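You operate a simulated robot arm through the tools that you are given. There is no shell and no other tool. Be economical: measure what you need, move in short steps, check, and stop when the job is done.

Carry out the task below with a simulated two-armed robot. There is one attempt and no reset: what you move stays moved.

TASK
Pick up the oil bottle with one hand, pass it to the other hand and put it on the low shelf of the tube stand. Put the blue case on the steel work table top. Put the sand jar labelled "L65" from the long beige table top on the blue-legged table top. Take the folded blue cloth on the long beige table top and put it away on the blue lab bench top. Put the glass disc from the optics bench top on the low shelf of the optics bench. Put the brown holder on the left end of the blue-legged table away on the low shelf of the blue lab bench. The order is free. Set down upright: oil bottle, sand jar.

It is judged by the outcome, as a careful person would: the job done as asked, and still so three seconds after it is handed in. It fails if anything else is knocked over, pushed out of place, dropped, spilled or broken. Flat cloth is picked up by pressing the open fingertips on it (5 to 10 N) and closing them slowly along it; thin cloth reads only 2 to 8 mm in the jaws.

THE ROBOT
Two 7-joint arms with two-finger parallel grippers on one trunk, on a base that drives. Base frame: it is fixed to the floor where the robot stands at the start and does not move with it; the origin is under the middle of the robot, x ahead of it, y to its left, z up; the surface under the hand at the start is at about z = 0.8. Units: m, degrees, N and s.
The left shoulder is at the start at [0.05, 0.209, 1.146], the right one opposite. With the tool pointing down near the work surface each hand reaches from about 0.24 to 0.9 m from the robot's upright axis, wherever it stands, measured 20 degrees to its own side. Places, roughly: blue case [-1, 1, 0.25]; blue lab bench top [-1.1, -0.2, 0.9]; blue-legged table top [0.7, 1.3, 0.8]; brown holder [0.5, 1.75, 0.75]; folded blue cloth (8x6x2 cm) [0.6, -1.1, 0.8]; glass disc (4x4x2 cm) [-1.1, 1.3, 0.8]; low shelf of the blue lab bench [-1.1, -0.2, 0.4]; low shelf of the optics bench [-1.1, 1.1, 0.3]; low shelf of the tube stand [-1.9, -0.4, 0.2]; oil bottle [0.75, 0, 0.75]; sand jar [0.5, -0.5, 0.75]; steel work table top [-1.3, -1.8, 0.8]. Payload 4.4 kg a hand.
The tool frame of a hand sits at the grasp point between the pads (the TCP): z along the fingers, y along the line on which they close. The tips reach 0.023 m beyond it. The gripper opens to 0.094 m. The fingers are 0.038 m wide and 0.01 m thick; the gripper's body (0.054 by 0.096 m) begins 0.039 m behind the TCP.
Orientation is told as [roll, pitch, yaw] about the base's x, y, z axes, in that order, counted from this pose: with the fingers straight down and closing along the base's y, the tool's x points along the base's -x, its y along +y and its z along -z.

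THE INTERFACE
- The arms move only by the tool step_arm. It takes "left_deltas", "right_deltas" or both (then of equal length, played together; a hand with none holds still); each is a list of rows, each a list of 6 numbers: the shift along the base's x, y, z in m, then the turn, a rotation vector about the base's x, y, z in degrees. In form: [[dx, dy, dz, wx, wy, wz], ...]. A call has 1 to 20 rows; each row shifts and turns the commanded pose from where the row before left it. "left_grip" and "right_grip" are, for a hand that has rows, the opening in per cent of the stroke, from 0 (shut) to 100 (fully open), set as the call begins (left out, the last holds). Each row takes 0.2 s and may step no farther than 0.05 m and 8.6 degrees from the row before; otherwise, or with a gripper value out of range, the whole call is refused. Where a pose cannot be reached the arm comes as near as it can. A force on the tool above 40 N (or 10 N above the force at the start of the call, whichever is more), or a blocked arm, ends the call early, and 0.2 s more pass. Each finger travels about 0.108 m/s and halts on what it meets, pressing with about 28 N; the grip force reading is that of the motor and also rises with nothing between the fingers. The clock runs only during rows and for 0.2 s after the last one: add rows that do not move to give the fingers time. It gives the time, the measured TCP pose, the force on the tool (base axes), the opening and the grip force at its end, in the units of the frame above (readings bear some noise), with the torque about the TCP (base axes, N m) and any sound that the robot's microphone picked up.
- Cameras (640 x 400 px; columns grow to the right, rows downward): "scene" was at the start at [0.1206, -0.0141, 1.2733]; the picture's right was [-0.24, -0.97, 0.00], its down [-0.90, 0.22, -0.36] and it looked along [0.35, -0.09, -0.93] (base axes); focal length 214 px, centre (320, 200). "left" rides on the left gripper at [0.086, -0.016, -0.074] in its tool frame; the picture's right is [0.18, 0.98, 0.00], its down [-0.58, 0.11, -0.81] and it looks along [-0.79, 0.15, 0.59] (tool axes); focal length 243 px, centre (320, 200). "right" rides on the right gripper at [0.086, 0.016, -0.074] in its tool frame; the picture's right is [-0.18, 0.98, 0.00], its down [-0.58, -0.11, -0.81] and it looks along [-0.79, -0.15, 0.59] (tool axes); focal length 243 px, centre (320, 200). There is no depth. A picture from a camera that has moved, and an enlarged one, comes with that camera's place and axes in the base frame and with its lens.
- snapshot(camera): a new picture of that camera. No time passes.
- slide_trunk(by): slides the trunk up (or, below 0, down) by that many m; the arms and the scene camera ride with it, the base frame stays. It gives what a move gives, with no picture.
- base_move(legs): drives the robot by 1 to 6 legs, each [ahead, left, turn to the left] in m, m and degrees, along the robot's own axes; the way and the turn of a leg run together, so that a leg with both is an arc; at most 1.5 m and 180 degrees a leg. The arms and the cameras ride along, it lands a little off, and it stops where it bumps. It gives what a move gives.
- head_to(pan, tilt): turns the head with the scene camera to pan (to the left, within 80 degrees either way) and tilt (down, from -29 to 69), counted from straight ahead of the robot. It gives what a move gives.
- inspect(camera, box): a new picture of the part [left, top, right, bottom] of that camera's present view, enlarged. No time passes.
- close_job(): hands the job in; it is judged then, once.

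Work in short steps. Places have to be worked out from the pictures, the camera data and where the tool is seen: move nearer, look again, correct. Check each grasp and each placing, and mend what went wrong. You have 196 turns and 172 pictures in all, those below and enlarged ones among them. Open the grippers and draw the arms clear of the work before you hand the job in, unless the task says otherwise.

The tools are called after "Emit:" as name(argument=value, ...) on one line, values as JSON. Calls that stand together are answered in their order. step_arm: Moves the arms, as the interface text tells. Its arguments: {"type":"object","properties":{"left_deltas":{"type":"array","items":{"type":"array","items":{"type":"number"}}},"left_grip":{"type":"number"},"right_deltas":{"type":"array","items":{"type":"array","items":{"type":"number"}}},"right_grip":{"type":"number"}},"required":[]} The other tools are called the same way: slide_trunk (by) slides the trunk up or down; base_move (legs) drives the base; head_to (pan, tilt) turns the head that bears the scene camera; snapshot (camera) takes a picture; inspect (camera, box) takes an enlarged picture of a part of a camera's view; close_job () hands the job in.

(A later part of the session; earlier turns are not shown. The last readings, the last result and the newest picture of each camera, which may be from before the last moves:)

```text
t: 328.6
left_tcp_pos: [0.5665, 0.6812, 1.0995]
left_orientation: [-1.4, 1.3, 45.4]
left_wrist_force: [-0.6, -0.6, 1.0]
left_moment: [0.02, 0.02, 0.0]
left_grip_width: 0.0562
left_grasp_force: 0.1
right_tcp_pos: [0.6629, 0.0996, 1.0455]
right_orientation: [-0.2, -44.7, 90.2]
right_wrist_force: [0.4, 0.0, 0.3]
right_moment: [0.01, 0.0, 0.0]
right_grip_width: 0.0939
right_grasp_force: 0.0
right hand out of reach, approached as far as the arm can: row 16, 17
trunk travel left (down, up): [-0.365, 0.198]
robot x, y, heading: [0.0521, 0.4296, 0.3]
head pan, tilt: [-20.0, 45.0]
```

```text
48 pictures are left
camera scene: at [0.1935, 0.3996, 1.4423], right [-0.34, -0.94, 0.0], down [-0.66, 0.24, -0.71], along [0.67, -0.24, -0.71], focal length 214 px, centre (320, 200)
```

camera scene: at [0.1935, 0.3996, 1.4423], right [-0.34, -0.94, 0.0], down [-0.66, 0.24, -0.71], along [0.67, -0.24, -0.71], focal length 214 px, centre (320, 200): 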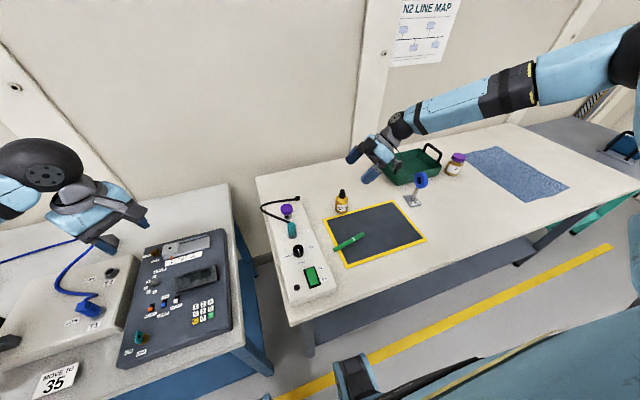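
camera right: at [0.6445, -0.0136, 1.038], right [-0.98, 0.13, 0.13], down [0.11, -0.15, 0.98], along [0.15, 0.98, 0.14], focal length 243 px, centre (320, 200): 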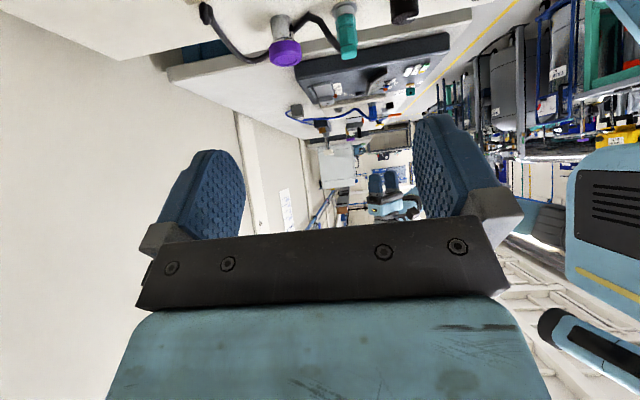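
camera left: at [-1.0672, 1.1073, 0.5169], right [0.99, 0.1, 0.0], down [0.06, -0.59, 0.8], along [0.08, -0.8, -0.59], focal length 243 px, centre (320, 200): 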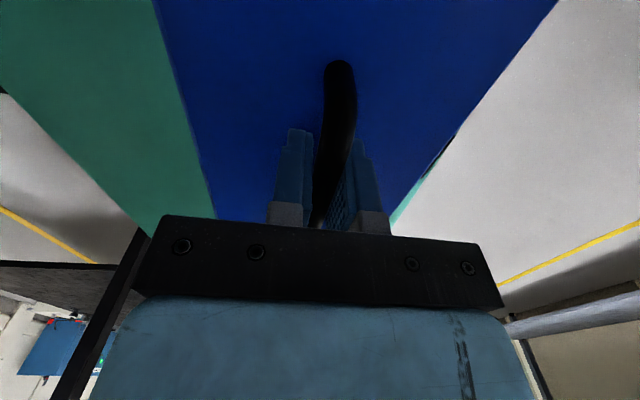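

The arm's limit again, so I let base and trunk finish: first raise the left hand, then base ahead 0.052 m and left 0.01 m, then lower the trunk.

Emit:
step_arm(left_deltas=[[0, 0, 0.04, 0, 0, 0], [0, 0, 0.04, 0, 0, 0], [0, 0, 0.04, 0, 0, 0], [0, 0, 0.02, 0, 0, 0]])

Emit:
base_move(legs=[[0.052, 0.011, 0]])

Emit:
slide_trunk(by=-0.09)

Emit:
snapshot(camera="right")

Emit:
inspect(camera="scene", box=[260, 90, 500, 240])

```text
t: 329.6
left_tcp_pos: [0.5675, 0.682, 1.2381]
left_orientation: [-1.5, 1.6, 45.5]
left_wrist_force: [0.5, -0.2, -0.4]
left_moment: [0.02, 0.02, -0.01]
left_grip_width: 0.0564
left_grasp_force: 0.0
right_tcp_pos: [0.6623, 0.1004, 1.0451]
right_orientation: [-0.2, -44.7, 90.0]
right_wrist_force: [0.4, -0.5, -0.3]
right_moment: [0.0, -0.03, 0.0]
right_grip_width: 0.0941
right_grasp_force: 0.0
trunk travel left (down, up): [-0.365, 0.198]
robot x, y, heading: [0.0531, 0.4238, 0.1]
head pan, tilt: [-20.0, 45.0]
```

```text
t: 330.5
left_tcp_pos: [0.595, 0.7048, 1.2365]
left_orientation: [-1.3, 1.6, 45.9]
left_wrist_force: [1.4, -0.3, -0.8]
left_moment: [0.04, 0.05, -0.01]
left_grip_width: 0.0566
left_grasp_force: 0.0
right_tcp_pos: [0.6934, 0.1261, 1.0435]
right_orientation: [0.1, -44.6, 90.3]
right_wrist_force: [-0.8, -0.5, 0.4]
right_moment: [-0.01, -0.01, -0.01]
right_grip_width: 0.0941
right_grasp_force: 0.0
trunk travel left (down, up): [-0.365, 0.198]
robot x, y, heading: [0.0782, 0.4486, 0.7]
head pan, tilt: [-20.0, 45.0]
```

```text
t: 331.8
left_tcp_pos: [0.591, 0.7056, 1.1479]
left_orientation: [-1.4, 1.5, 46.1]
left_wrist_force: [0.1, 0.3, -0.2]
left_moment: [0.0, 0.0, -0.03]
left_grip_width: 0.0563
left_grasp_force: 0.0
right_tcp_pos: [0.6911, 0.126, 0.9562]
right_orientation: [-0.1, -44.7, 90.5]
right_wrist_force: [-0.6, -0.2, -0.8]
right_moment: [-0.02, -0.05, -0.05]
right_grip_width: 0.094
right_grasp_force: 0.0
trunk travel left (down, up): [-0.275, 0.288]
robot x, y, heading: [0.0748, 0.4462, 0.5]
head pan, tilt: [-20.0, 45.0]
```

```text
47 pictures are left
camera right: at [0.6754, 0.0121, 0.948], right [-0.98, 0.12, 0.13], down [0.11, -0.15, 0.98], along [0.14, 0.98, 0.13], focal length 243 px, centre (320, 200)
```

right: 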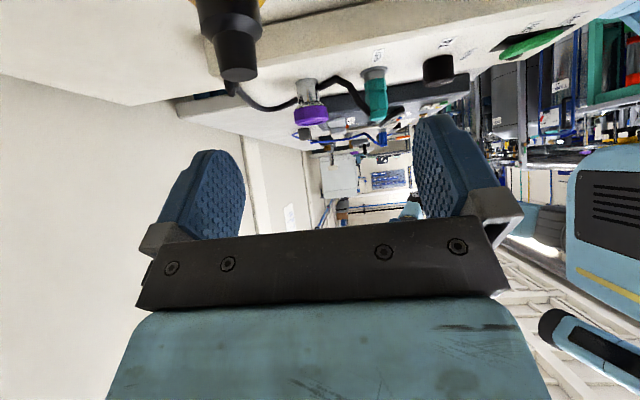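

```text
2.67 times, centred on (380, 165) of scene
camera zoom: at [0.2207, 0.4215, 1.3522], right [-0.33, -0.94, 0.0], down [-0.67, 0.23, -0.71], along [0.67, -0.23, -0.71], focal length 572 px, centre (160, 293)
```

zoom: 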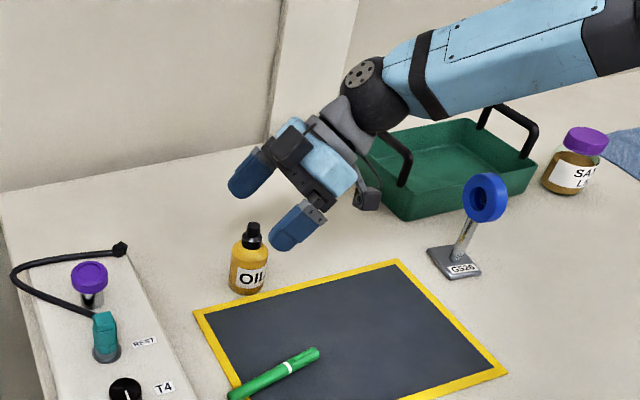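

Bottle refined to (0.712, 0.125). I correct the hand by +2 cm in x and -1.3 cm in y with the arm at this height.

Emit:
step_arm(right_deltas=[[0.01, -0.0065, 0, 0, 0, 0], [0.01, -0.0065, 0, 0, 0, 0], [0, 0, 0, 0, 0, 0]])

Emit:
snapshot(camera="right")

```text
t: 332.6
left_tcp_pos: [0.5915, 0.7053, 1.1479]
left_orientation: [-1.4, 1.5, 46.0]
left_wrist_force: [0.2, -0.1, 0.1]
left_moment: [0.01, 0.02, -0.01]
left_grip_width: 0.0566
left_grasp_force: 0.0
right_tcp_pos: [0.7038, 0.1125, 0.9638]
right_orientation: [-0.2, -44.4, 90.5]
right_wrist_force: [-0.2, -0.1, 0.3]
right_moment: [0.01, 0.01, 0.01]
right_grip_width: 0.0941
right_grasp_force: 0.1
right hand out of reach, approached as far as the arm can: row 1, 2
trunk travel left (down, up): [-0.275, 0.288]
robot x, y, heading: [0.0802, 0.4471, 0.6]
head pan, tilt: [-20.0, 45.0]
```

```text
45 pictures are left
camera right: at [0.6882, -0.0016, 0.9564], right [-0.98, 0.13, 0.13], down [0.11, -0.15, 0.98], along [0.14, 0.98, 0.13], focal length 243 px, centre (320, 200)
```

right: 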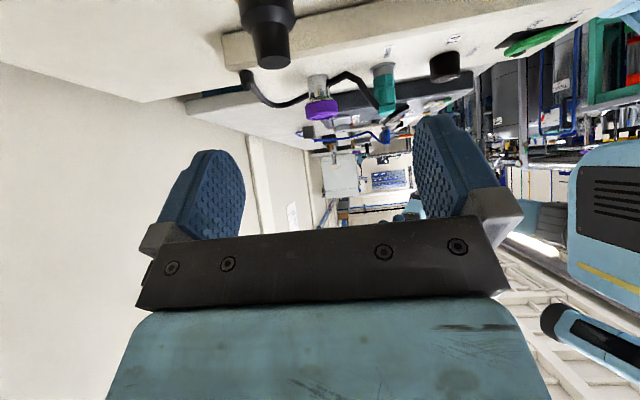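

I nudge the base 1 cm ahead and lower the trunk to bring the fingers just above the cap, then check.

Emit:
base_move(legs=[[0.011, 0, 0]])

Emit:
slide_trunk(by=-0.04)

Emit:
snapshot(camera="right")

Emit:
inspect(camera="scene", box=[300, 110, 460, 210])

```text
t: 333.3
left_tcp_pos: [0.5915, 0.7054, 1.1463]
left_orientation: [-1.4, 1.6, 45.9]
left_wrist_force: [-0.5, -0.2, 0.6]
left_moment: [-0.01, -0.03, 0.0]
left_grip_width: 0.0567
left_grasp_force: 0.1
right_tcp_pos: [0.7032, 0.1121, 0.9652]
right_orientation: [-0.3, -44.4, 90.5]
right_wrist_force: [0.3, 0.1, -1.1]
right_moment: [0.02, -0.03, 0.02]
right_grip_width: 0.094
right_grasp_force: 0.0
trunk travel left (down, up): [-0.275, 0.288]
robot x, y, heading: [0.0793, 0.4482, 0.9]
head pan, tilt: [-20.0, 45.0]
stopped in leg 1: the robot was blocked; the commanded pose is now the measured one
```

```text
t: 334.1
left_tcp_pos: [0.5901, 0.7058, 1.1078]
left_orientation: [-1.3, 1.5, 46.0]
left_wrist_force: [-0.5, 0.5, -0.2]
left_moment: [-0.02, -0.02, -0.04]
left_grip_width: 0.0564
left_grasp_force: 0.1
right_tcp_pos: [0.7044, 0.1122, 0.9239]
right_orientation: [-0.4, -44.3, 90.5]
right_wrist_force: [-1.1, 0.5, 0.0]
right_moment: [-0.01, -0.02, 0.05]
right_grip_width: 0.0937
right_grasp_force: 0.2
trunk travel left (down, up): [-0.235, 0.328]
robot x, y, heading: [0.0777, 0.4539, 0.6]
head pan, tilt: [-20.0, 45.0]
```

```text
44 pictures are left
camera right: at [0.6878, -0.0019, 0.9167], right [-0.98, 0.13, 0.13], down [0.11, -0.15, 0.98], along [0.14, 0.98, 0.13], focal length 243 px, centre (320, 200)
```

right: 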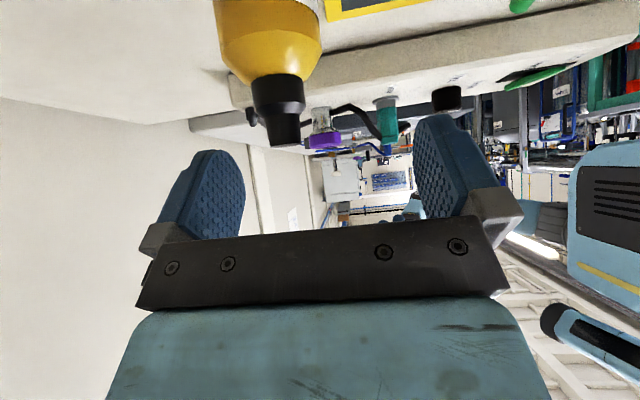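

```text
4.00 times, centred on (380, 160) of scene
camera zoom: at [0.2206, 0.4217, 1.3122], right [-0.33, -0.94, 0.0], down [-0.67, 0.24, -0.71], along [0.67, -0.24, -0.71], focal length 858 px, centre (80, 360)
```

zoom: 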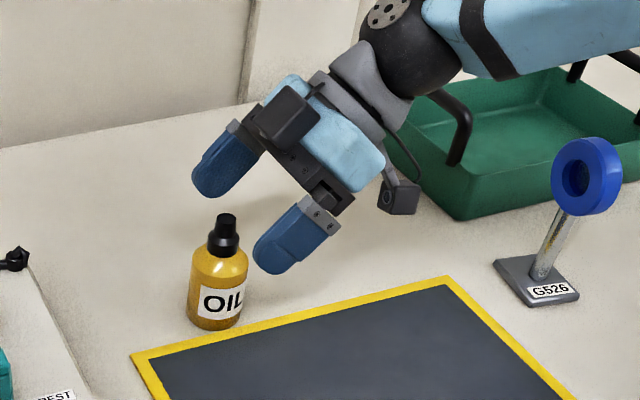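

The base is at the table (blocked), so no more forward driving. Bottle is at (0.718, 0.116). I shift the right hand +14 mm x, -8 mm y while letting it rise a little, and compensate with the trunk.

Emit:
step_arm(right_deltas=[[0.007, -0.004, 0.012, 0, 0, 0], [0.007, -0.004, 0.012, 0, 0, 0], [0, 0, 0, 0, 0, 0]])

Emit:
slide_trunk(by=-0.05)

Emit:
snapshot(camera="right")

```text
t: 334.9
left_tcp_pos: [0.5918, 0.7053, 1.1078]
left_orientation: [-1.4, 1.5, 46.0]
left_wrist_force: [0.5, 0.2, -0.5]
left_moment: [-0.02, -0.03, 0.03]
left_grip_width: 0.0565
left_grasp_force: 0.1
right_tcp_pos: [0.7183, 0.1031, 0.9478]
right_orientation: [-0.2, -44.3, 90.6]
right_wrist_force: [-0.3, 0.1, 1.1]
right_moment: [-0.05, 0.01, 0.01]
right_grip_width: 0.094
right_grasp_force: 0.0
trunk travel left (down, up): [-0.235, 0.328]
robot x, y, heading: [0.0802, 0.4511, 0.5]
head pan, tilt: [-20.0, 45.0]
```

```text
t: 335.8
left_tcp_pos: [0.5917, 0.7051, 1.0578]
left_orientation: [-1.4, 1.5, 46.0]
left_wrist_force: [-0.1, 0.9, -0.1]
left_moment: [-0.02, -0.02, 0.04]
left_grip_width: 0.0566
left_grasp_force: 0.1
right_tcp_pos: [0.7175, 0.103, 0.899]
right_orientation: [-0.3, -44.4, 90.5]
right_wrist_force: [0.3, 0.7, 0.0]
right_moment: [0.04, -0.01, 0.02]
right_grip_width: 0.094
right_grasp_force: 0.0
trunk travel left (down, up): [-0.185, 0.378]
robot x, y, heading: [0.0808, 0.4499, 0.5]
head pan, tilt: [-20.0, 45.0]
```

```text
42 pictures are left
camera right: at [0.702, -0.0107, 0.8909], right [-0.98, 0.13, 0.13], down [0.11, -0.15, 0.98], along [0.14, 0.98, 0.13], focal length 243 px, centre (320, 200)
```

right: 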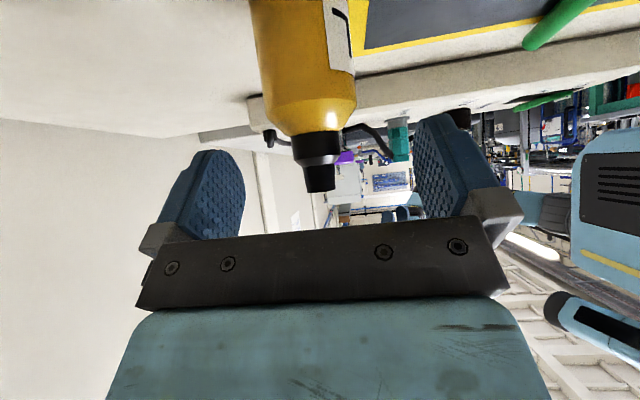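

Nicely centred. Lower the trunk another 5 cm to grip height.

Emit:
slide_trunk(by=-0.035)

Emit:
slide_trunk(by=-0.017)

Emit:
snapshot(camera="right")

```text
t: 336.6
left_tcp_pos: [0.5912, 0.7068, 1.0232]
left_orientation: [-1.4, 1.5, 46.1]
left_wrist_force: [-0.6, 0.0, 0.0]
left_moment: [-0.01, -0.03, 0.01]
left_grip_width: 0.0565
left_grasp_force: 0.0
right_tcp_pos: [0.7176, 0.1033, 0.8639]
right_orientation: [-0.3, -44.4, 90.5]
right_wrist_force: [0.1, 0.8, 0.7]
right_moment: [0.0, 0.02, -0.01]
right_grip_width: 0.094
right_grasp_force: 0.0
trunk travel left (down, up): [-0.15, 0.413]
robot x, y, heading: [0.0766, 0.4493, 0.5]
head pan, tilt: [-20.0, 45.0]
```

```text
t: 337.3
left_tcp_pos: [0.5918, 0.7054, 1.0065]
left_orientation: [-1.4, 1.4, 46.1]
left_wrist_force: [-0.1, -0.3, 0.1]
left_moment: [-0.04, -0.03, -0.01]
left_grip_width: 0.0563
left_grasp_force: 0.0
right_tcp_pos: [0.7188, 0.1026, 0.8459]
right_orientation: [-0.3, -44.4, 90.4]
right_wrist_force: [0.3, 0.2, 0.7]
right_moment: [-0.03, 0.0, 0.01]
right_grip_width: 0.094
right_grasp_force: 0.0
trunk travel left (down, up): [-0.133, 0.43]
robot x, y, heading: [0.0783, 0.448, 0.5]
head pan, tilt: [-20.0, 45.0]
```

```text
41 pictures are left
camera right: at [0.7019, -0.0107, 0.8389], right [-0.98, 0.13, 0.13], down [0.11, -0.15, 0.98], along [0.14, 0.98, 0.13], focal length 243 px, centre (320, 200)
```

right: 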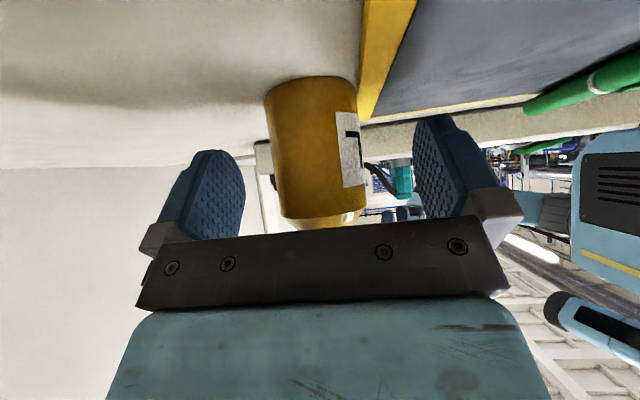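

Bottle between the fingers, clear of the palm. Close.

Emit:
step_arm(right_deltas=[[0, 0, 0, 0, 0, 0], [0, 0, 0, 0, 0, 0], [0, 0, 0, 0, 0, 0], [0, 0, 0, 0, 0, 0]], right_grip=0)

Emit:
slide_trunk(by=0.05)

Emit:
snapshot(camera="right")

```text
t: 338.3
left_tcp_pos: [0.5924, 0.7057, 1.0057]
left_orientation: [-1.4, 1.6, 45.9]
left_wrist_force: [0.0, -0.9, -0.4]
left_moment: [0.0, 0.01, -0.01]
left_grip_width: 0.0562
left_grasp_force: 0.2
right_tcp_pos: [0.7188, 0.1034, 0.8456]
right_orientation: [-0.3, -44.4, 90.6]
right_wrist_force: [7.0, 0.0, 0.8]
right_moment: [-0.01, -0.24, -0.11]
right_grip_width: 0.047
right_grasp_force: 28.3
trunk travel left (down, up): [-0.133, 0.43]
robot x, y, heading: [0.0774, 0.4506, 0.4]
head pan, tilt: [-20.0, 45.0]
```

```text
t: 339.2
left_tcp_pos: [0.5912, 0.7055, 1.0547]
left_orientation: [-1.4, 1.5, 45.9]
left_wrist_force: [0.5, -0.4, -0.2]
left_moment: [0.0, 0.02, 0.01]
left_grip_width: 0.0562
left_grasp_force: 0.0
right_tcp_pos: [0.7183, 0.1034, 0.8966]
right_orientation: [-0.2, -44.4, 90.5]
right_wrist_force: [-0.4, 0.0, -1.3]
right_moment: [-0.01, 0.01, 0.01]
right_grip_width: 0.0468
right_grasp_force: 28.3
trunk travel left (down, up): [-0.183, 0.38]
robot x, y, heading: [0.0804, 0.444, 0.5]
head pan, tilt: [-20.0, 45.0]
```

```text
40 pictures are left
camera right: at [0.7024, -0.0108, 0.8882], right [-0.98, 0.13, 0.13], down [0.11, -0.15, 0.98], along [0.14, 0.98, 0.13], focal length 243 px, centre (320, 200)
```

right: 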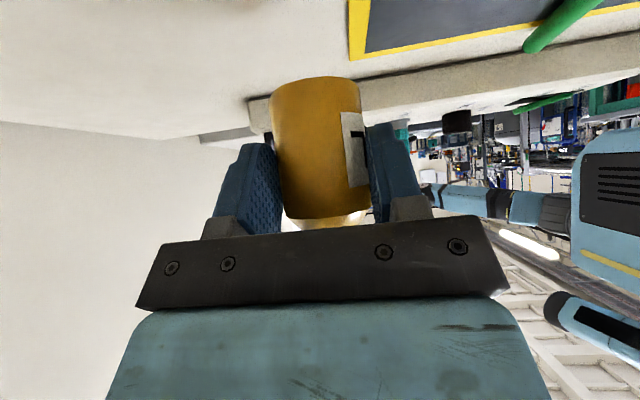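

Bottle held. Raise the trunk, back off to open space, then bring the right hand inward for the handover.

Emit:
slide_trunk(by=0.15)

Emit:
base_move(legs=[[-0.33, 0, 0]])

Emit:
step_arm(right_deltas=[[-0.015, 0.012, 0.015, 0, 0, 0], [-0.015, 0.012, 0.015, 0, 0, 0], [-0.015, 0.012, 0.015, 0, 0, 0], [-0.015, 0.012, 0.015, 0, 0, 0], [-0.015, 0.012, 0.015, 0, 0, 0], [-0.015, 0.012, 0.015, 0, 0, 0], [-0.015, 0.012, 0.015, 0, 0, 0], [-0.015, 0.012, 0.015, 0, 0, 0], [-0.015, 0.012, 0.01, 0, 0, 0], [-0.015, 0.012, 0.01, 0, 0, 0]])

Emit:
head_to(pan=-5, tilt=45)

Emit:
snapshot(camera="scene")

```text
t: 340.9
left_tcp_pos: [0.5911, 0.7061, 1.2045]
left_orientation: [-1.4, 1.7, 46.0]
left_wrist_force: [1.1, -0.5, -0.6]
left_moment: [0.0, -0.02, 0.0]
left_grip_width: 0.0563
left_grasp_force: 0.0
right_tcp_pos: [0.7185, 0.1042, 1.0462]
right_orientation: [-0.2, -44.4, 90.5]
right_wrist_force: [-0.2, -0.4, -0.9]
right_moment: [-0.02, 0.02, -0.01]
right_grip_width: 0.0468
right_grasp_force: 27.8
trunk travel left (down, up): [-0.333, 0.23]
robot x, y, heading: [0.0797, 0.4495, 0.9]
head pan, tilt: [-20.0, 45.0]
```

```text
t: 343.1
left_tcp_pos: [0.2589, 0.7034, 1.2058]
left_orientation: [-1.4, 1.6, 46.2]
left_wrist_force: [-0.3, -0.4, 0.1]
left_moment: [-0.01, -0.01, 0.01]
left_grip_width: 0.0564
left_grasp_force: 0.3
right_tcp_pos: [0.3876, 0.1008, 1.0462]
right_orientation: [-0.3, -44.4, 90.7]
right_wrist_force: [-0.2, -0.2, -1.3]
right_moment: [0.0, -0.02, 0.02]
right_grip_width: 0.0469
right_grasp_force: 27.7
trunk travel left (down, up): [-0.333, 0.23]
robot x, y, heading: [-0.2504, 0.4454, 0.8]
head pan, tilt: [-20.0, 45.0]
```

```text
t: 345.3
left_tcp_pos: [0.2575, 0.704, 1.2054]
left_orientation: [-1.5, 1.5, 46.2]
left_wrist_force: [1.1, 0.8, 0.2]
left_moment: [-0.01, -0.02, -0.01]
left_grip_width: 0.0565
left_grasp_force: 0.2
right_tcp_pos: [0.235, 0.2206, 1.1865]
right_orientation: [-0.2, -44.4, 90.6]
right_wrist_force: [-0.5, -0.7, -2.0]
right_moment: [-0.02, -0.01, 0.01]
right_grip_width: 0.0465
right_grasp_force: 28.1
trunk travel left (down, up): [-0.333, 0.23]
robot x, y, heading: [-0.256, 0.4451, 0.5]
head pan, tilt: [-20.0, 45.0]
```

```text
t: 346.1
left_tcp_pos: [0.2576, 0.7032, 1.2053]
left_orientation: [-1.4, 1.6, 46.2]
left_wrist_force: [0.4, -0.5, 0.0]
left_moment: [0.02, 0.01, -0.02]
left_grip_width: 0.0565
left_grasp_force: 0.0
right_tcp_pos: [0.2369, 0.2201, 1.1853]
right_orientation: [-0.1, -44.4, 90.7]
right_wrist_force: [0.0, 0.1, -0.9]
right_moment: [-0.01, 0.0, -0.03]
right_grip_width: 0.0468
right_grasp_force: 28.3
trunk travel left (down, up): [-0.333, 0.23]
robot x, y, heading: [-0.2548, 0.4408, 0.7]
head pan, tilt: [-5.0, 45.0]
```

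```text
39 pictures are left
camera scene: at [-0.1069, 0.4389, 1.4101], right [-0.07, -1.0, 0.0], down [-0.71, 0.05, -0.71], along [0.7, -0.05, -0.71], focal length 214 px, centre (320, 200)
```

scene: 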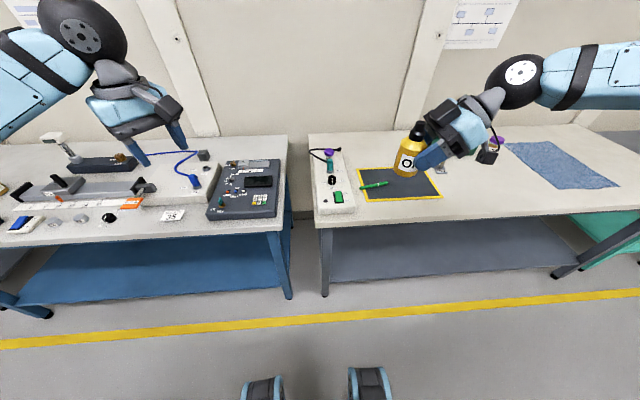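

Emit:
inspect(camera="scene", box=[360, 60, 520, 200])

```text
2.86 times, centred on (440, 130) of scene
camera zoom: at [-0.1069, 0.4389, 1.4101], right [-0.07, -1.0, 0.0], down [-0.71, 0.05, -0.71], along [0.7, -0.05, -0.71], focal length 613 px, centre (-23, 400)
```

zoom: 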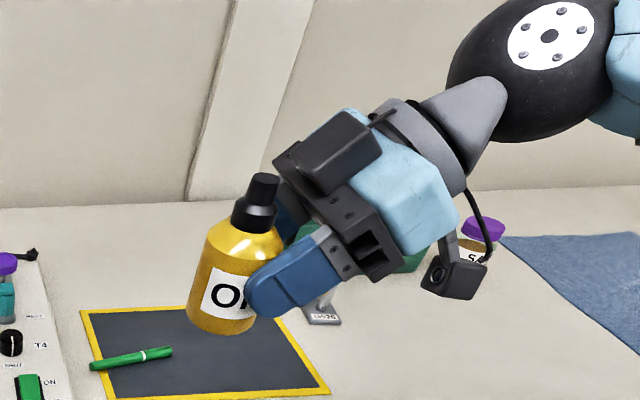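

There is a motor box beside the cap on the right gripper, so the left hand should come mirrored from its own side at 45°, gripping the cap. I turn the left hand to yaw -90° and tilt it, staying well left.

Emit:
step_arm(left_deltas=[[0, -0.01, 0.006, 0, 0, -8], [0, -0.01, 0.006, 0, 0, -8], [0, -0.01, 0.006, 0, 0, -8], [0, -0.01, 0.006, 0, 0, -8], [0, -0.01, 0.006, 0, 0, -8], [0, -0.01, 0.006, 0, 0, -8], [0, -0.01, 0.006, 0, 0, -8], [0, -0.01, 0.006, 0, 0, -8], [0, -0.01, 0.006, 0, 0, -8], [0, -0.01, 0.006, 0, 0, -8], [0, -0.01, 0.006, 0, 0, -8], [0, -0.01, 0.006, 0, 0, -8], [0, -0.01, 0.006, 0, 0, -8], [0, -0.01, 0.006, 0, 0, -8], [0, -0.01, 0.006, 0, 0, -8], [0, -0.01, 0.006, 0, 0, -8], [0, -0.01, 0.006, 0, 0, -8]], left_grip=100)

Emit:
step_arm(left_deltas=[[0, 0, 0, -7.5, 0, 0], [0, 0, 0, -7.5, 0, 0], [0, 0, 0, -7.5, 0, 0], [0, 0, 0, -7.5, 0, 0], [0, 0, 0, -7.5, 0, 0], [0, 0, 0, -7.5, 0, 0]])

Emit:
snapshot(camera="scene")

```text
t: 349.7
left_tcp_pos: [0.1646, 0.4967, 1.2984]
left_orientation: [-1.4, 1.6, -89.4]
left_wrist_force: [-0.7, -0.8, 0.6]
left_moment: [0.05, -0.02, 0.01]
left_grip_width: 0.0941
left_grasp_force: 0.1
left hand out of reach, approached as far as the arm can: row 15, 16, 17
right_tcp_pos: [0.2355, 0.22, 1.186]
right_orientation: [-0.3, -44.4, 90.7]
right_wrist_force: [0.2, 0.1, -1.6]
right_moment: [-0.02, 0.04, -0.02]
right_grip_width: 0.0467
right_grasp_force: 27.8
trunk travel left (down, up): [-0.333, 0.23]
robot x, y, heading: [-0.2527, 0.4445, 0.9]
head pan, tilt: [-5.0, 45.0]
```

```text
t: 351.1
left_tcp_pos: [0.1662, 0.5096, 1.3007]
left_orientation: [-2.7, -24.9, -87.9]
left_wrist_force: [-0.3, -0.9, 0.0]
left_moment: [0.0, -0.01, 0.0]
left_grip_width: 0.094
left_grasp_force: 0.1
left hand out of reach, approached as far as the arm can: row 4, 5, 6
right_tcp_pos: [0.2369, 0.2186, 1.185]
right_orientation: [-0.2, -44.3, 90.7]
right_wrist_force: [-0.4, -0.7, -0.9]
right_moment: [-0.02, -0.02, 0.01]
right_grip_width: 0.0463
right_grasp_force: 27.3
trunk travel left (down, up): [-0.333, 0.23]
robot x, y, heading: [-0.2551, 0.4443, 0.5]
head pan, tilt: [-5.0, 45.0]
```

```text
37 pictures are left
camera scene: at [-0.1072, 0.4383, 1.4101], right [-0.07, -1.0, 0.0], down [-0.71, 0.05, -0.71], along [0.71, -0.05, -0.71], focal length 214 px, centre (320, 200)
```

scene: 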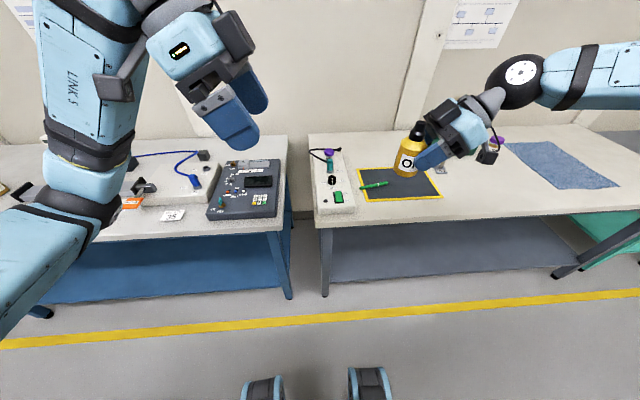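

Left hand is cramped close to the body. I move it forward and finish the tilt, and move the right hand 8 cm forward too.

Emit:
step_arm(left_deltas=[[0.03, 0, -0.005, 0, 0, 0], [0.03, 0, -0.005, 0, 0, 0], [0.03, 0, -0.005, 0, 0, 0], [0.03, 0, -0.005, 0, 0, 0], [0.03, 0, 0, 0, 0, 0], [0, 0, 0, -7, 0, 0], [0, 0, 0, -7, 0, 0], [0, 0, 0, -6, 0, 0]], right_deltas=[[0.016, 0, 0, 0, 0, 0], [0.016, 0, 0, 0, 0, 0], [0.016, 0, 0, 0, 0, 0], [0.016, 0, 0, 0, 0, 0], [0.016, 0, 0, 0, 0, 0], [0, 0, 0, 0, 0, 0], [0, 0, 0, 0, 0, 0], [0, 0, 0, 0, 0, 0]])

Emit:
snapshot(camera="scene")

```text
t: 352.9
left_tcp_pos: [0.1676, 0.5269, 1.3025]
left_orientation: [-4.5, -31.5, -86.0]
left_wrist_force: [0.3, -0.6, 0.2]
left_moment: [0.01, 0.0, 0.01]
left_grip_width: 0.0942
left_grasp_force: 0.2
left hand out of reach, approached as far as the arm can: row 1, 2, 3, 4, 5, 6, 7, 8
right_tcp_pos: [0.3173, 0.2206, 1.1858]
right_orientation: [-0.3, -44.4, 90.7]
right_wrist_force: [-0.5, -0.1, -1.5]
right_moment: [-0.03, 0.01, -0.01]
right_grip_width: 0.047
right_grasp_force: 28.4
trunk travel left (down, up): [-0.333, 0.23]
robot x, y, heading: [-0.2546, 0.4443, 0.9]
head pan, tilt: [-5.0, 45.0]
```

```text
36 pictures are left
camera scene: at [-0.1068, 0.4396, 1.4101], right [-0.07, -1.0, 0.0], down [-0.71, 0.05, -0.71], along [0.7, -0.05, -0.71], focal length 214 px, centre (320, 200)
```

scene: 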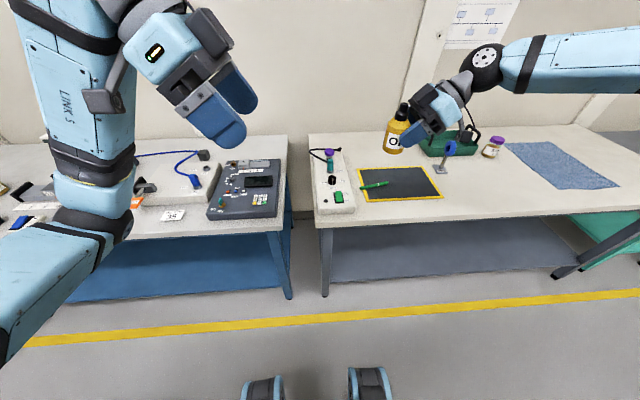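

The left arm is stuck in that posture. I undo its tilt and yaw, reposition it further out and lower (so it can take the elbow-high posture the right arm has), and bring the bottle to the robot's centre line.

Emit:
step_arm(left_deltas=[[0, 0.01, 0, 8, 0, 0], [0, 0.01, 0, 8, 0, 0], [0, 0.01, 0, 8, 0, 0], [0, 0.01, 0, 7, 0, 0], [0, 0.01, 0, 0, 0, 8], [0, 0.01, 0, 0, 0, 8], [0, 0.01, 0, 0, 0, 8], [0, 0.01, 0, 0, 0, 8], [0, 0.01, 0, 0, 0, 8], [0, 0.01, 0, 0, 0, 8], [0.01, 0.01, -0.01, 0, 0, 8], [0.01, 0.01, -0.01, 0, 0, 8], [0.01, 0.01, -0.01, 0, 0, 8], [0.02, 0.01, -0.04, 0, 0, 8], [0.02, 0.01, -0.04, 0, 0, 0], [0.02, 0.01, -0.04, 0, 0, 0], [0.02, 0.01, -0.04, 0, 0, 0], [0.02, 0.01, -0.04, 0, 0, 0], [0.02, 0.01, -0.04, 0, 0, 0]], right_deltas=[[0, 0.018, 0, 0, 0, 0], [0, 0.018, 0, 0, 0, 0], [0, 0.018, 0, 0, 0, 0], [0, 0.018, 0, 0, 0, 0], [0, 0.018, 0, 0, 0, 0], [0, 0.018, 0, 0, 0, 0], [0, 0.018, 0, 0, 0, 0], [0, 0.018, 0, 0, 0, 0], [0, 0.018, 0, 0, 0, 0], [0, 0.018, 0, 0, 0, 0], [0, 0, 0, 0, 0, 0], [0, 0, 0, 0, 0, 0], [0, 0, 0, 0, 0, 0], [0, 0, 0, 0, 0, 0], [0, 0, 0, 0, 0, 0], [0, 0, 0, 0, 0, 0], [0, 0, 0, 0, 0, 0], [0, 0, 0, 0, 0, 0], [0, 0, 0, 0, 0, 0]])

Emit:
snapshot(camera="scene")

```text
t: 356.9
left_tcp_pos: [0.3132, 0.7118, 1.0328]
left_orientation: [-2.4, -0.7, -6.5]
left_wrist_force: [0.4, -0.6, 0.2]
left_moment: [-0.02, 0.04, 0.02]
left_grip_width: 0.0941
left_grasp_force: 0.1
left hand out of reach, approached as far as the arm can: row 4
right_tcp_pos: [0.3158, 0.4023, 1.1873]
right_orientation: [-0.3, -44.4, 90.5]
right_wrist_force: [0.8, -0.6, -1.2]
right_moment: [-0.02, 0.03, 0.02]
right_grip_width: 0.0467
right_grasp_force: 27.7
trunk travel left (down, up): [-0.333, 0.23]
robot x, y, heading: [-0.2568, 0.4424, 0.4]
head pan, tilt: [-5.0, 45.0]
```

```text
35 pictures are left
camera scene: at [-0.1062, 0.4397, 1.41], right [-0.07, -1.0, 0.0], down [-0.71, 0.05, -0.71], along [0.7, -0.05, -0.71], focal length 214 px, centre (320, 200)
```

scene: 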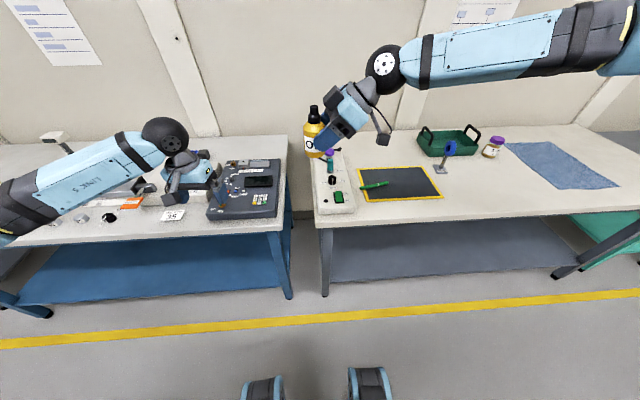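

Right hand with the bottle is at the centre line. Now I yaw the left hand to -90° out here, then tilt.

Emit:
step_arm(left_deltas=[[0.005, 0.005, -0.005, 0, 0, -8.35], [0.005, 0.005, -0.005, 0, 0, -8.35], [0.005, 0.005, -0.005, 0, 0, -8.35], [0.005, 0.005, -0.005, 0, 0, -8.35], [0.005, 0.005, -0.005, 0, 0, -8.35], [0.005, 0.005, -0.005, 0, 0, -8.35], [0.005, 0.005, -0.005, 0, 0, -8.35], [0.005, 0.005, -0.005, 0, 0, -8.35], [0.005, 0.005, -0.005, 0, 0, -8.35], [0.005, 0.005, -0.005, 0, 0, -8.35], [0, 0, 0, -7.5, 0, 0], [0, 0, 0, -7.5, 0, 0], [0, 0, 0, -7.5, 0, 0], [0, 0, 0, -7.5, 0, 0], [0, 0, 0, -7.5, 0, 0], [0, 0, 0, -6, 0, 0]])

Emit:
snapshot(camera="scene")

```text
t: 360.3
left_tcp_pos: [0.3325, 0.7321, 1.0094]
left_orientation: [-5.1, -3.1, -42.5]
left_wrist_force: [-0.6, -0.4, 0.6]
left_moment: [-0.02, 0.05, 0.03]
left_grip_width: 0.0938
left_grasp_force: 0.0
left hand out of reach, approached as far as the arm can: row 5, 6, 7, 8, 9, 10, 11, 12, 13, 14, 15, 16
right_tcp_pos: [0.3157, 0.402, 1.1872]
right_orientation: [-0.2, -44.5, 90.7]
right_wrist_force: [-0.6, 0.6, -1.3]
right_moment: [-0.03, 0.04, -0.02]
right_grip_width: 0.0468
right_grasp_force: 28.0
trunk travel left (down, up): [-0.333, 0.23]
robot x, y, heading: [-0.2534, 0.4452, 0.7]
head pan, tilt: [-5.0, 45.0]
```

```text
34 pictures are left
camera scene: at [-0.107, 0.439, 1.4101], right [-0.07, -1.0, 0.0], down [-0.71, 0.05, -0.71], along [0.71, -0.05, -0.71], focal length 214 px, centre (320, 200)
```

scene: 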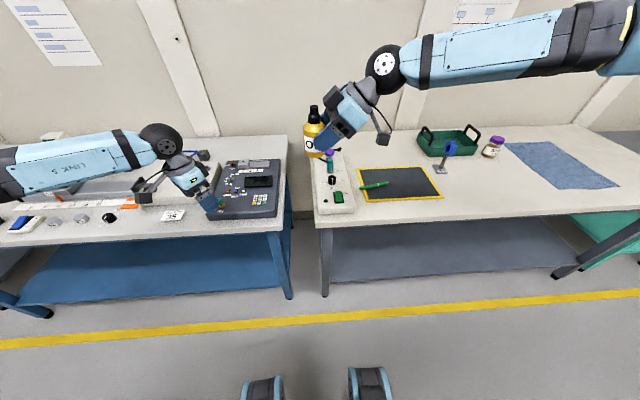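

The left wrist's yaw limit is about -42°. So I rotate the arrangement: right hand yawed a further 40° (still holding the bottle upright), left at -42° tilted 40° forward, which makes the hands face each other.

Emit:
step_arm(left_deltas=[[0, 0, 0.03, -4.6, -6.6, 0], [0, 0, 0.03, -4.6, -6.6, 0], [0, 0, 0.03, -4.6, -6.6, 0], [0, 0, 0.03, -4.6, -6.6, 0], [0, 0, 0.03, -4.6, -6.6, 0]], right_deltas=[[0.014, 0, -0.016, 0, 0, 8], [0.014, 0, -0.016, 0, 0, 8], [0.014, 0, -0.016, 0, 0, 8], [0.014, 0, -0.016, 0, 0, 8], [0.014, 0, -0.016, 0, 0, 8]])

Emit:
snapshot(camera="scene")

```text
t: 361.5
left_tcp_pos: [0.3314, 0.7322, 1.1611]
left_orientation: [1.7, -43.1, -45.5]
left_wrist_force: [-0.2, -0.1, 0.3]
left_moment: [0.0, 0.0, -0.01]
left_grip_width: 0.094
left_grasp_force: 0.1
right_tcp_pos: [0.3191, 0.3129, 1.1416]
right_orientation: [-0.4, -44.3, 130.8]
right_wrist_force: [-1.3, 0.9, -0.4]
right_moment: [0.02, -0.01, -0.03]
right_grip_width: 0.0467
right_grasp_force: 27.8
right hand out of reach, approached as far as the arm can: row 1, 2, 3, 4, 5
trunk travel left (down, up): [-0.333, 0.23]
robot x, y, heading: [-0.257, 0.449, 0.4]
head pan, tilt: [-5.0, 45.0]
```

```text
33 pictures are left
camera scene: at [-0.1075, 0.4389, 1.4101], right [-0.07, -1.0, 0.0], down [-0.7, 0.05, -0.71], along [0.71, -0.05, -0.71], focal length 214 px, centre (320, 200)
```

scene: 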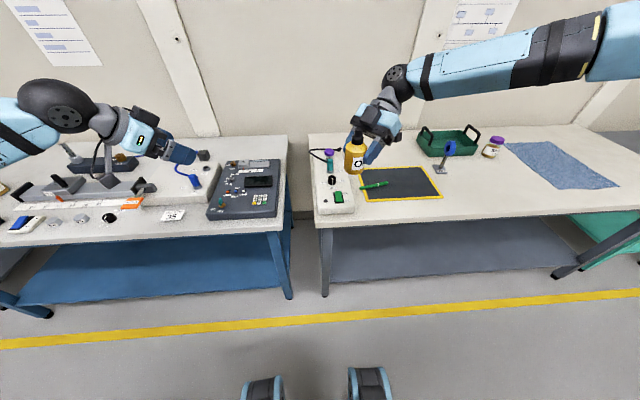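

Left orientation is now ideal. Bottle axis ≈ (0.311, 0.322), cap z ≈ 1.164–1.20. I bring the left hand to a standoff 10 cm back along its tool axis.

Emit:
step_arm(left_deltas=[[-0.0075, -0.03, 0.0102, 0, 0, 0], [-0.0075, -0.0354, 0.0102, 0, 0, 0], [-0.0075, -0.0354, 0.0102, 0, 0, 0], [-0.0075, -0.0354, 0.0102, 0, 0, 0], [-0.0075, -0.0354, 0.0102, 0, 0, 0], [-0.0075, -0.0354, 0.0102, 0, 0, 0], [-0.0075, -0.0354, 0.0102, 0, 0, 0], [-0.0075, -0.0354, 0.0102, 0, 0, 0], [-0.0075, -0.0354, 0.0102, 0, 0, 0], [-0.0075, -0.0404, 0.0102, 0, 0, 0]], left_grip=75)

Emit:
snapshot(camera="scene")

Emit:
snapshot(camera="left")

```text
t: 363.7
left_tcp_pos: [0.2574, 0.3757, 1.2601]
left_orientation: [1.9, -42.8, -45.4]
left_wrist_force: [0.5, -0.4, 0.2]
left_moment: [0.03, 0.03, 0.02]
left_grip_width: 0.0707
left_grasp_force: 0.0
right_tcp_pos: [0.3198, 0.3123, 1.141]
right_orientation: [-0.4, -44.4, 130.7]
right_wrist_force: [-0.8, -1.1, -1.5]
right_moment: [-0.01, 0.02, 0.03]
right_grip_width: 0.0467
right_grasp_force: 28.2
trunk travel left (down, up): [-0.333, 0.23]
robot x, y, heading: [-0.2535, 0.4481, 0.8]
head pan, tilt: [-5.0, 45.0]
```

```text
32 pictures are left
camera scene: at [-0.1073, 0.4366, 1.41], right [-0.07, -1.0, 0.0], down [-0.7, 0.05, -0.71], along [0.71, -0.05, -0.71], focal length 214 px, centre (320, 200)
```

scene: 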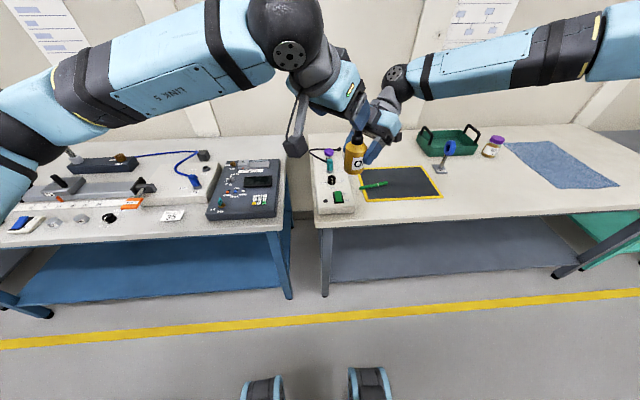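

```text
31 pictures are left
camera left: at [0.1646, 0.4438, 1.2568], right [0.59, 0.8, -0.1], down [-0.03, 0.15, 0.99], along [0.81, -0.58, 0.11], focal length 243 px, centre (320, 200)
```

left: 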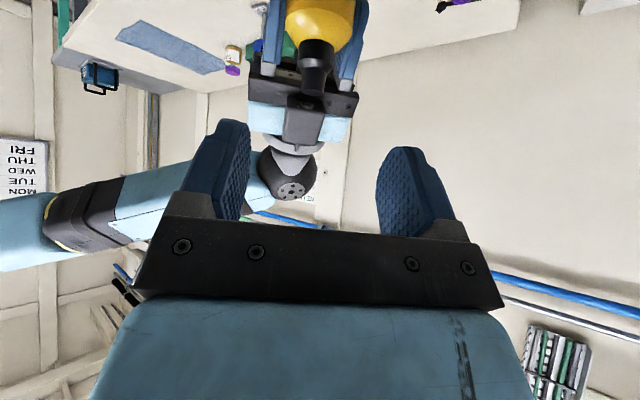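

Standoff is right on: the cap is centred between the left fingers. I advance along the tool axis in small rows.

Emit:
step_arm(left_deltas=[[0.0094, -0.0093, -0.0141, 0, 0, 0], [0.0094, -0.0093, -0.0141, 0, 0, 0], [0.0094, -0.0093, -0.0141, 0, 0, 0], [0.0094, -0.0093, -0.0141, 0, 0, 0], [0, 0, 0, 0, 0, 0]])

Emit:
snapshot(camera="left")

Emit:
inspect(camera="scene", box=[280, 60, 440, 200])

```text
t: 364.9
left_tcp_pos: [0.2954, 0.3402, 1.2048]
left_orientation: [1.7, -42.8, -45.3]
left_wrist_force: [-0.2, -0.6, 0.0]
left_moment: [-0.02, -0.04, 0.01]
left_grip_width: 0.0706
left_grasp_force: 0.0
right_tcp_pos: [0.3193, 0.3141, 1.1411]
right_orientation: [-0.4, -44.4, 130.7]
right_wrist_force: [-0.1, 0.3, -1.1]
right_moment: [-0.01, -0.02, -0.02]
right_grip_width: 0.0467
right_grasp_force: 28.2
trunk travel left (down, up): [-0.333, 0.23]
robot x, y, heading: [-0.2536, 0.4425, 0.7]
head pan, tilt: [-5.0, 45.0]
```

```text
30 pictures are left
camera left: at [0.2009, 0.4091, 1.2007], right [0.59, 0.8, -0.11], down [-0.03, 0.15, 0.99], along [0.81, -0.58, 0.11], focal length 243 px, centre (320, 200)
```

left: 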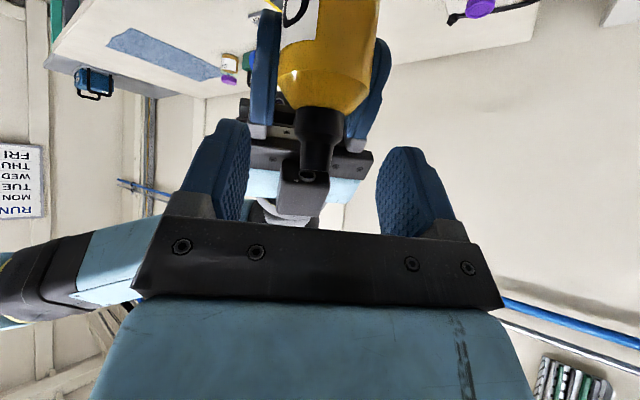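

```text
2.86 times, centred on (360, 130) of scene
camera zoom: at [-0.1072, 0.4394, 1.4101], right [-0.07, -1.0, 0.0], down [-0.71, 0.05, -0.71], along [0.71, -0.05, -0.71], focal length 613 px, centre (206, 400)
```

zoom: 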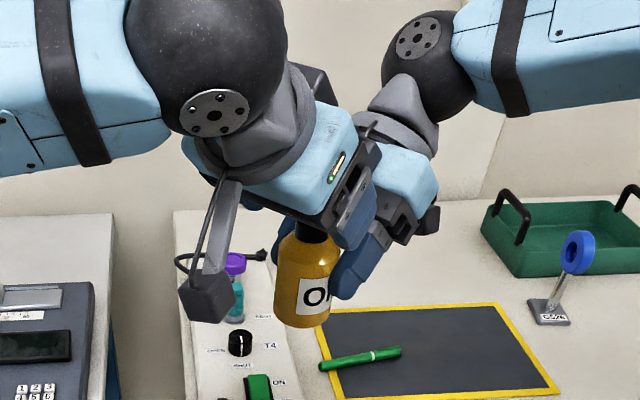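

Still clear. I advance the last 2 cm carefully.

Emit:
step_arm(left_deltas=[[0.0045, -0.0055, -0.0076, 0, 0, 0], [0.0044, -0.0055, -0.0076, 0, 0, 0], [0, 0, 0, 0, 0, 0]])

Emit:
snapshot(camera="left")

```text
t: 365.7
left_tcp_pos: [0.3031, 0.3303, 1.1909]
left_orientation: [1.5, -42.9, -45.4]
left_wrist_force: [-19.3, 21.0, 17.2]
left_moment: [-0.65, 0.13, -1.22]
left_grip_width: 0.0696
left_grasp_force: 0.0
right_tcp_pos: [0.3208, 0.3115, 1.1409]
right_orientation: [-0.3, -44.3, 130.5]
right_wrist_force: [19.6, -21.7, -17.4]
right_moment: [1.41, 0.63, 1.21]
right_grip_width: 0.0467
right_grasp_force: 27.6
trunk travel left (down, up): [-0.333, 0.23]
robot x, y, heading: [-0.2514, 0.4459, 0.7]
head pan, tilt: [-5.0, 45.0]
```

```text
28 pictures are left
camera left: at [0.209, 0.3982, 1.1873], right [0.59, 0.8, -0.11], down [-0.03, 0.15, 0.99], along [0.81, -0.58, 0.11], focal length 243 px, centre (320, 200)
```

left: 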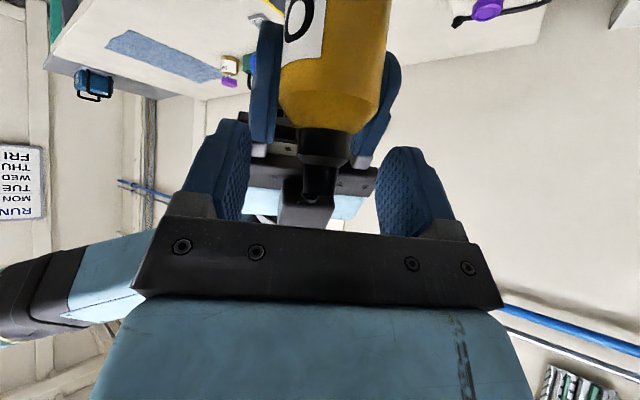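

The left fingertips touch the right palm. I pull back 7 mm horizontally, which still leaves the pads over the cap.

Emit:
step_arm(left_deltas=[[-0.005, 0.005, 0, 0, 0, 0], [0, 0, 0, 0, 0, 0]])

Emit:
snapshot(camera="left")

```text
t: 366.3
left_tcp_pos: [0.2987, 0.3354, 1.1891]
left_orientation: [1.7, -42.8, -45.1]
left_wrist_force: [0.8, 0.0, -0.8]
left_moment: [-0.03, 0.07, 0.0]
left_grip_width: 0.0704
left_grasp_force: 0.1
right_tcp_pos: [0.3186, 0.3148, 1.1425]
right_orientation: [-0.3, -44.3, 130.7]
right_wrist_force: [-0.7, 0.8, -1.0]
right_moment: [-0.02, 0.01, -0.03]
right_grip_width: 0.0469
right_grasp_force: 28.0
trunk travel left (down, up): [-0.333, 0.23]
robot x, y, heading: [-0.2568, 0.4441, 1.0]
head pan, tilt: [-5.0, 45.0]
```

```text
27 pictures are left
camera left: at [0.2054, 0.4033, 1.1854], right [0.59, 0.8, -0.1], down [-0.03, 0.15, 0.99], along [0.81, -0.58, 0.11], focal length 243 px, centre (320, 200)
```

left: 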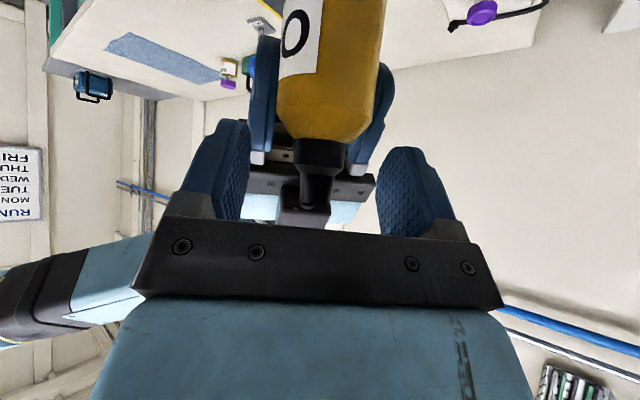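

Free of contact; the cap is between the pads. Close the left gripper.

Emit:
step_arm(left_deltas=[[0, 0, 0, 0, 0, 0], [0, 0, 0, 0, 0, 0], [0, 0, 0, 0, 0, 0], [0, 0, 0, 0, 0, 0]], left_grip=0)

Emit:
snapshot(camera="left")

```text
t: 367.3
left_tcp_pos: [0.2986, 0.3355, 1.191]
left_orientation: [1.6, -43.0, -45.3]
left_wrist_force: [-1.7, -4.0, -4.1]
left_moment: [-0.3, 0.25, -0.24]
left_grip_width: 0.0444
left_grasp_force: 28.5
right_tcp_pos: [0.3194, 0.3145, 1.1425]
right_orientation: [-0.4, -44.3, 130.6]
right_wrist_force: [1.0, 4.2, 3.9]
right_moment: [0.18, -0.08, 0.09]
right_grip_width: 0.0467
right_grasp_force: 28.0
trunk travel left (down, up): [-0.333, 0.23]
robot x, y, heading: [-0.2544, 0.444, 0.9]
head pan, tilt: [-5.0, 45.0]
```

```text
26 pictures are left
camera left: at [0.2049, 0.4033, 1.1859], right [0.59, 0.8, -0.11], down [-0.03, 0.15, 0.99], along [0.81, -0.58, 0.11], focal length 243 px, centre (320, 200)
```

left: 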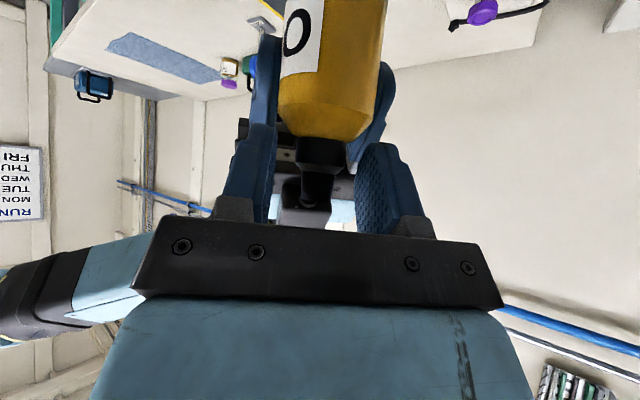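

Width 0.044 means the lower finger corners caught the bottle's shoulder, not the cap. I open, go 12 mm up and 11 mm forward, and close again on the cap.

Emit:
step_arm(left_deltas=[[0, 0, 0, 0, 0, 0], [0, 0, 0, 0, 0, 0], [0, 0, 0.012, 0, 0, 0], [0.004, -0.004, 0, 0, 0, 0], [0.0037, -0.0038, 0, 0, 0, 0], [0, 0, 0, 0, 0, 0]], left_grip=62)

Emit:
step_arm(left_deltas=[[0, 0, 0, 0, 0, 0], [0, 0, 0, 0, 0, 0], [0, 0, 0, 0, 0, 0], [0, 0, 0, 0, 0, 0]], left_grip=0)

Emit:
snapshot(camera="left")

```text
t: 368.7
left_tcp_pos: [0.3066, 0.3287, 1.2033]
left_orientation: [1.7, -42.9, -45.3]
left_wrist_force: [0.3, 0.5, 0.1]
left_moment: [-0.02, 0.02, 0.01]
left_grip_width: 0.0584
left_grasp_force: 0.1
right_tcp_pos: [0.3187, 0.314, 1.1417]
right_orientation: [-0.4, -44.3, 130.7]
right_wrist_force: [0.5, 0.1, -0.9]
right_moment: [-0.04, 0.0, 0.01]
right_grip_width: 0.0464
right_grasp_force: 28.0
trunk travel left (down, up): [-0.333, 0.23]
robot x, y, heading: [-0.2555, 0.4454, 0.5]
head pan, tilt: [-5.0, 45.0]
```

```text
t: 369.7
left_tcp_pos: [0.304, 0.3268, 1.2028]
left_orientation: [1.6, -42.9, -45.5]
left_wrist_force: [-13.9, -18.2, 1.4]
left_moment: [-0.07, 0.33, -1.03]
left_grip_width: 0.0328
left_grasp_force: 27.7
right_tcp_pos: [0.3188, 0.3139, 1.1421]
right_orientation: [-0.4, -44.5, 130.7]
right_wrist_force: [13.3, 17.7, -2.2]
right_moment: [-1.05, 0.49, 0.54]
right_grip_width: 0.0465
right_grasp_force: 27.8
trunk travel left (down, up): [-0.333, 0.23]
robot x, y, heading: [-0.2504, 0.4473, 0.7]
head pan, tilt: [-5.0, 45.0]
```

```text
25 pictures are left
camera left: at [0.2115, 0.3954, 1.1983], right [0.59, 0.8, -0.11], down [-0.03, 0.15, 0.99], along [0.81, -0.58, 0.11], focal length 243 px, centre (320, 200)
```

left: 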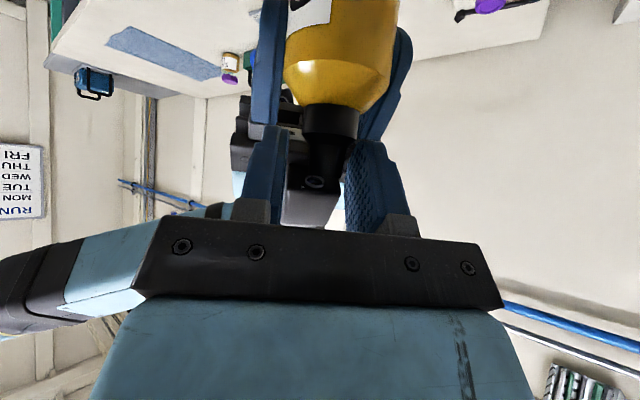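

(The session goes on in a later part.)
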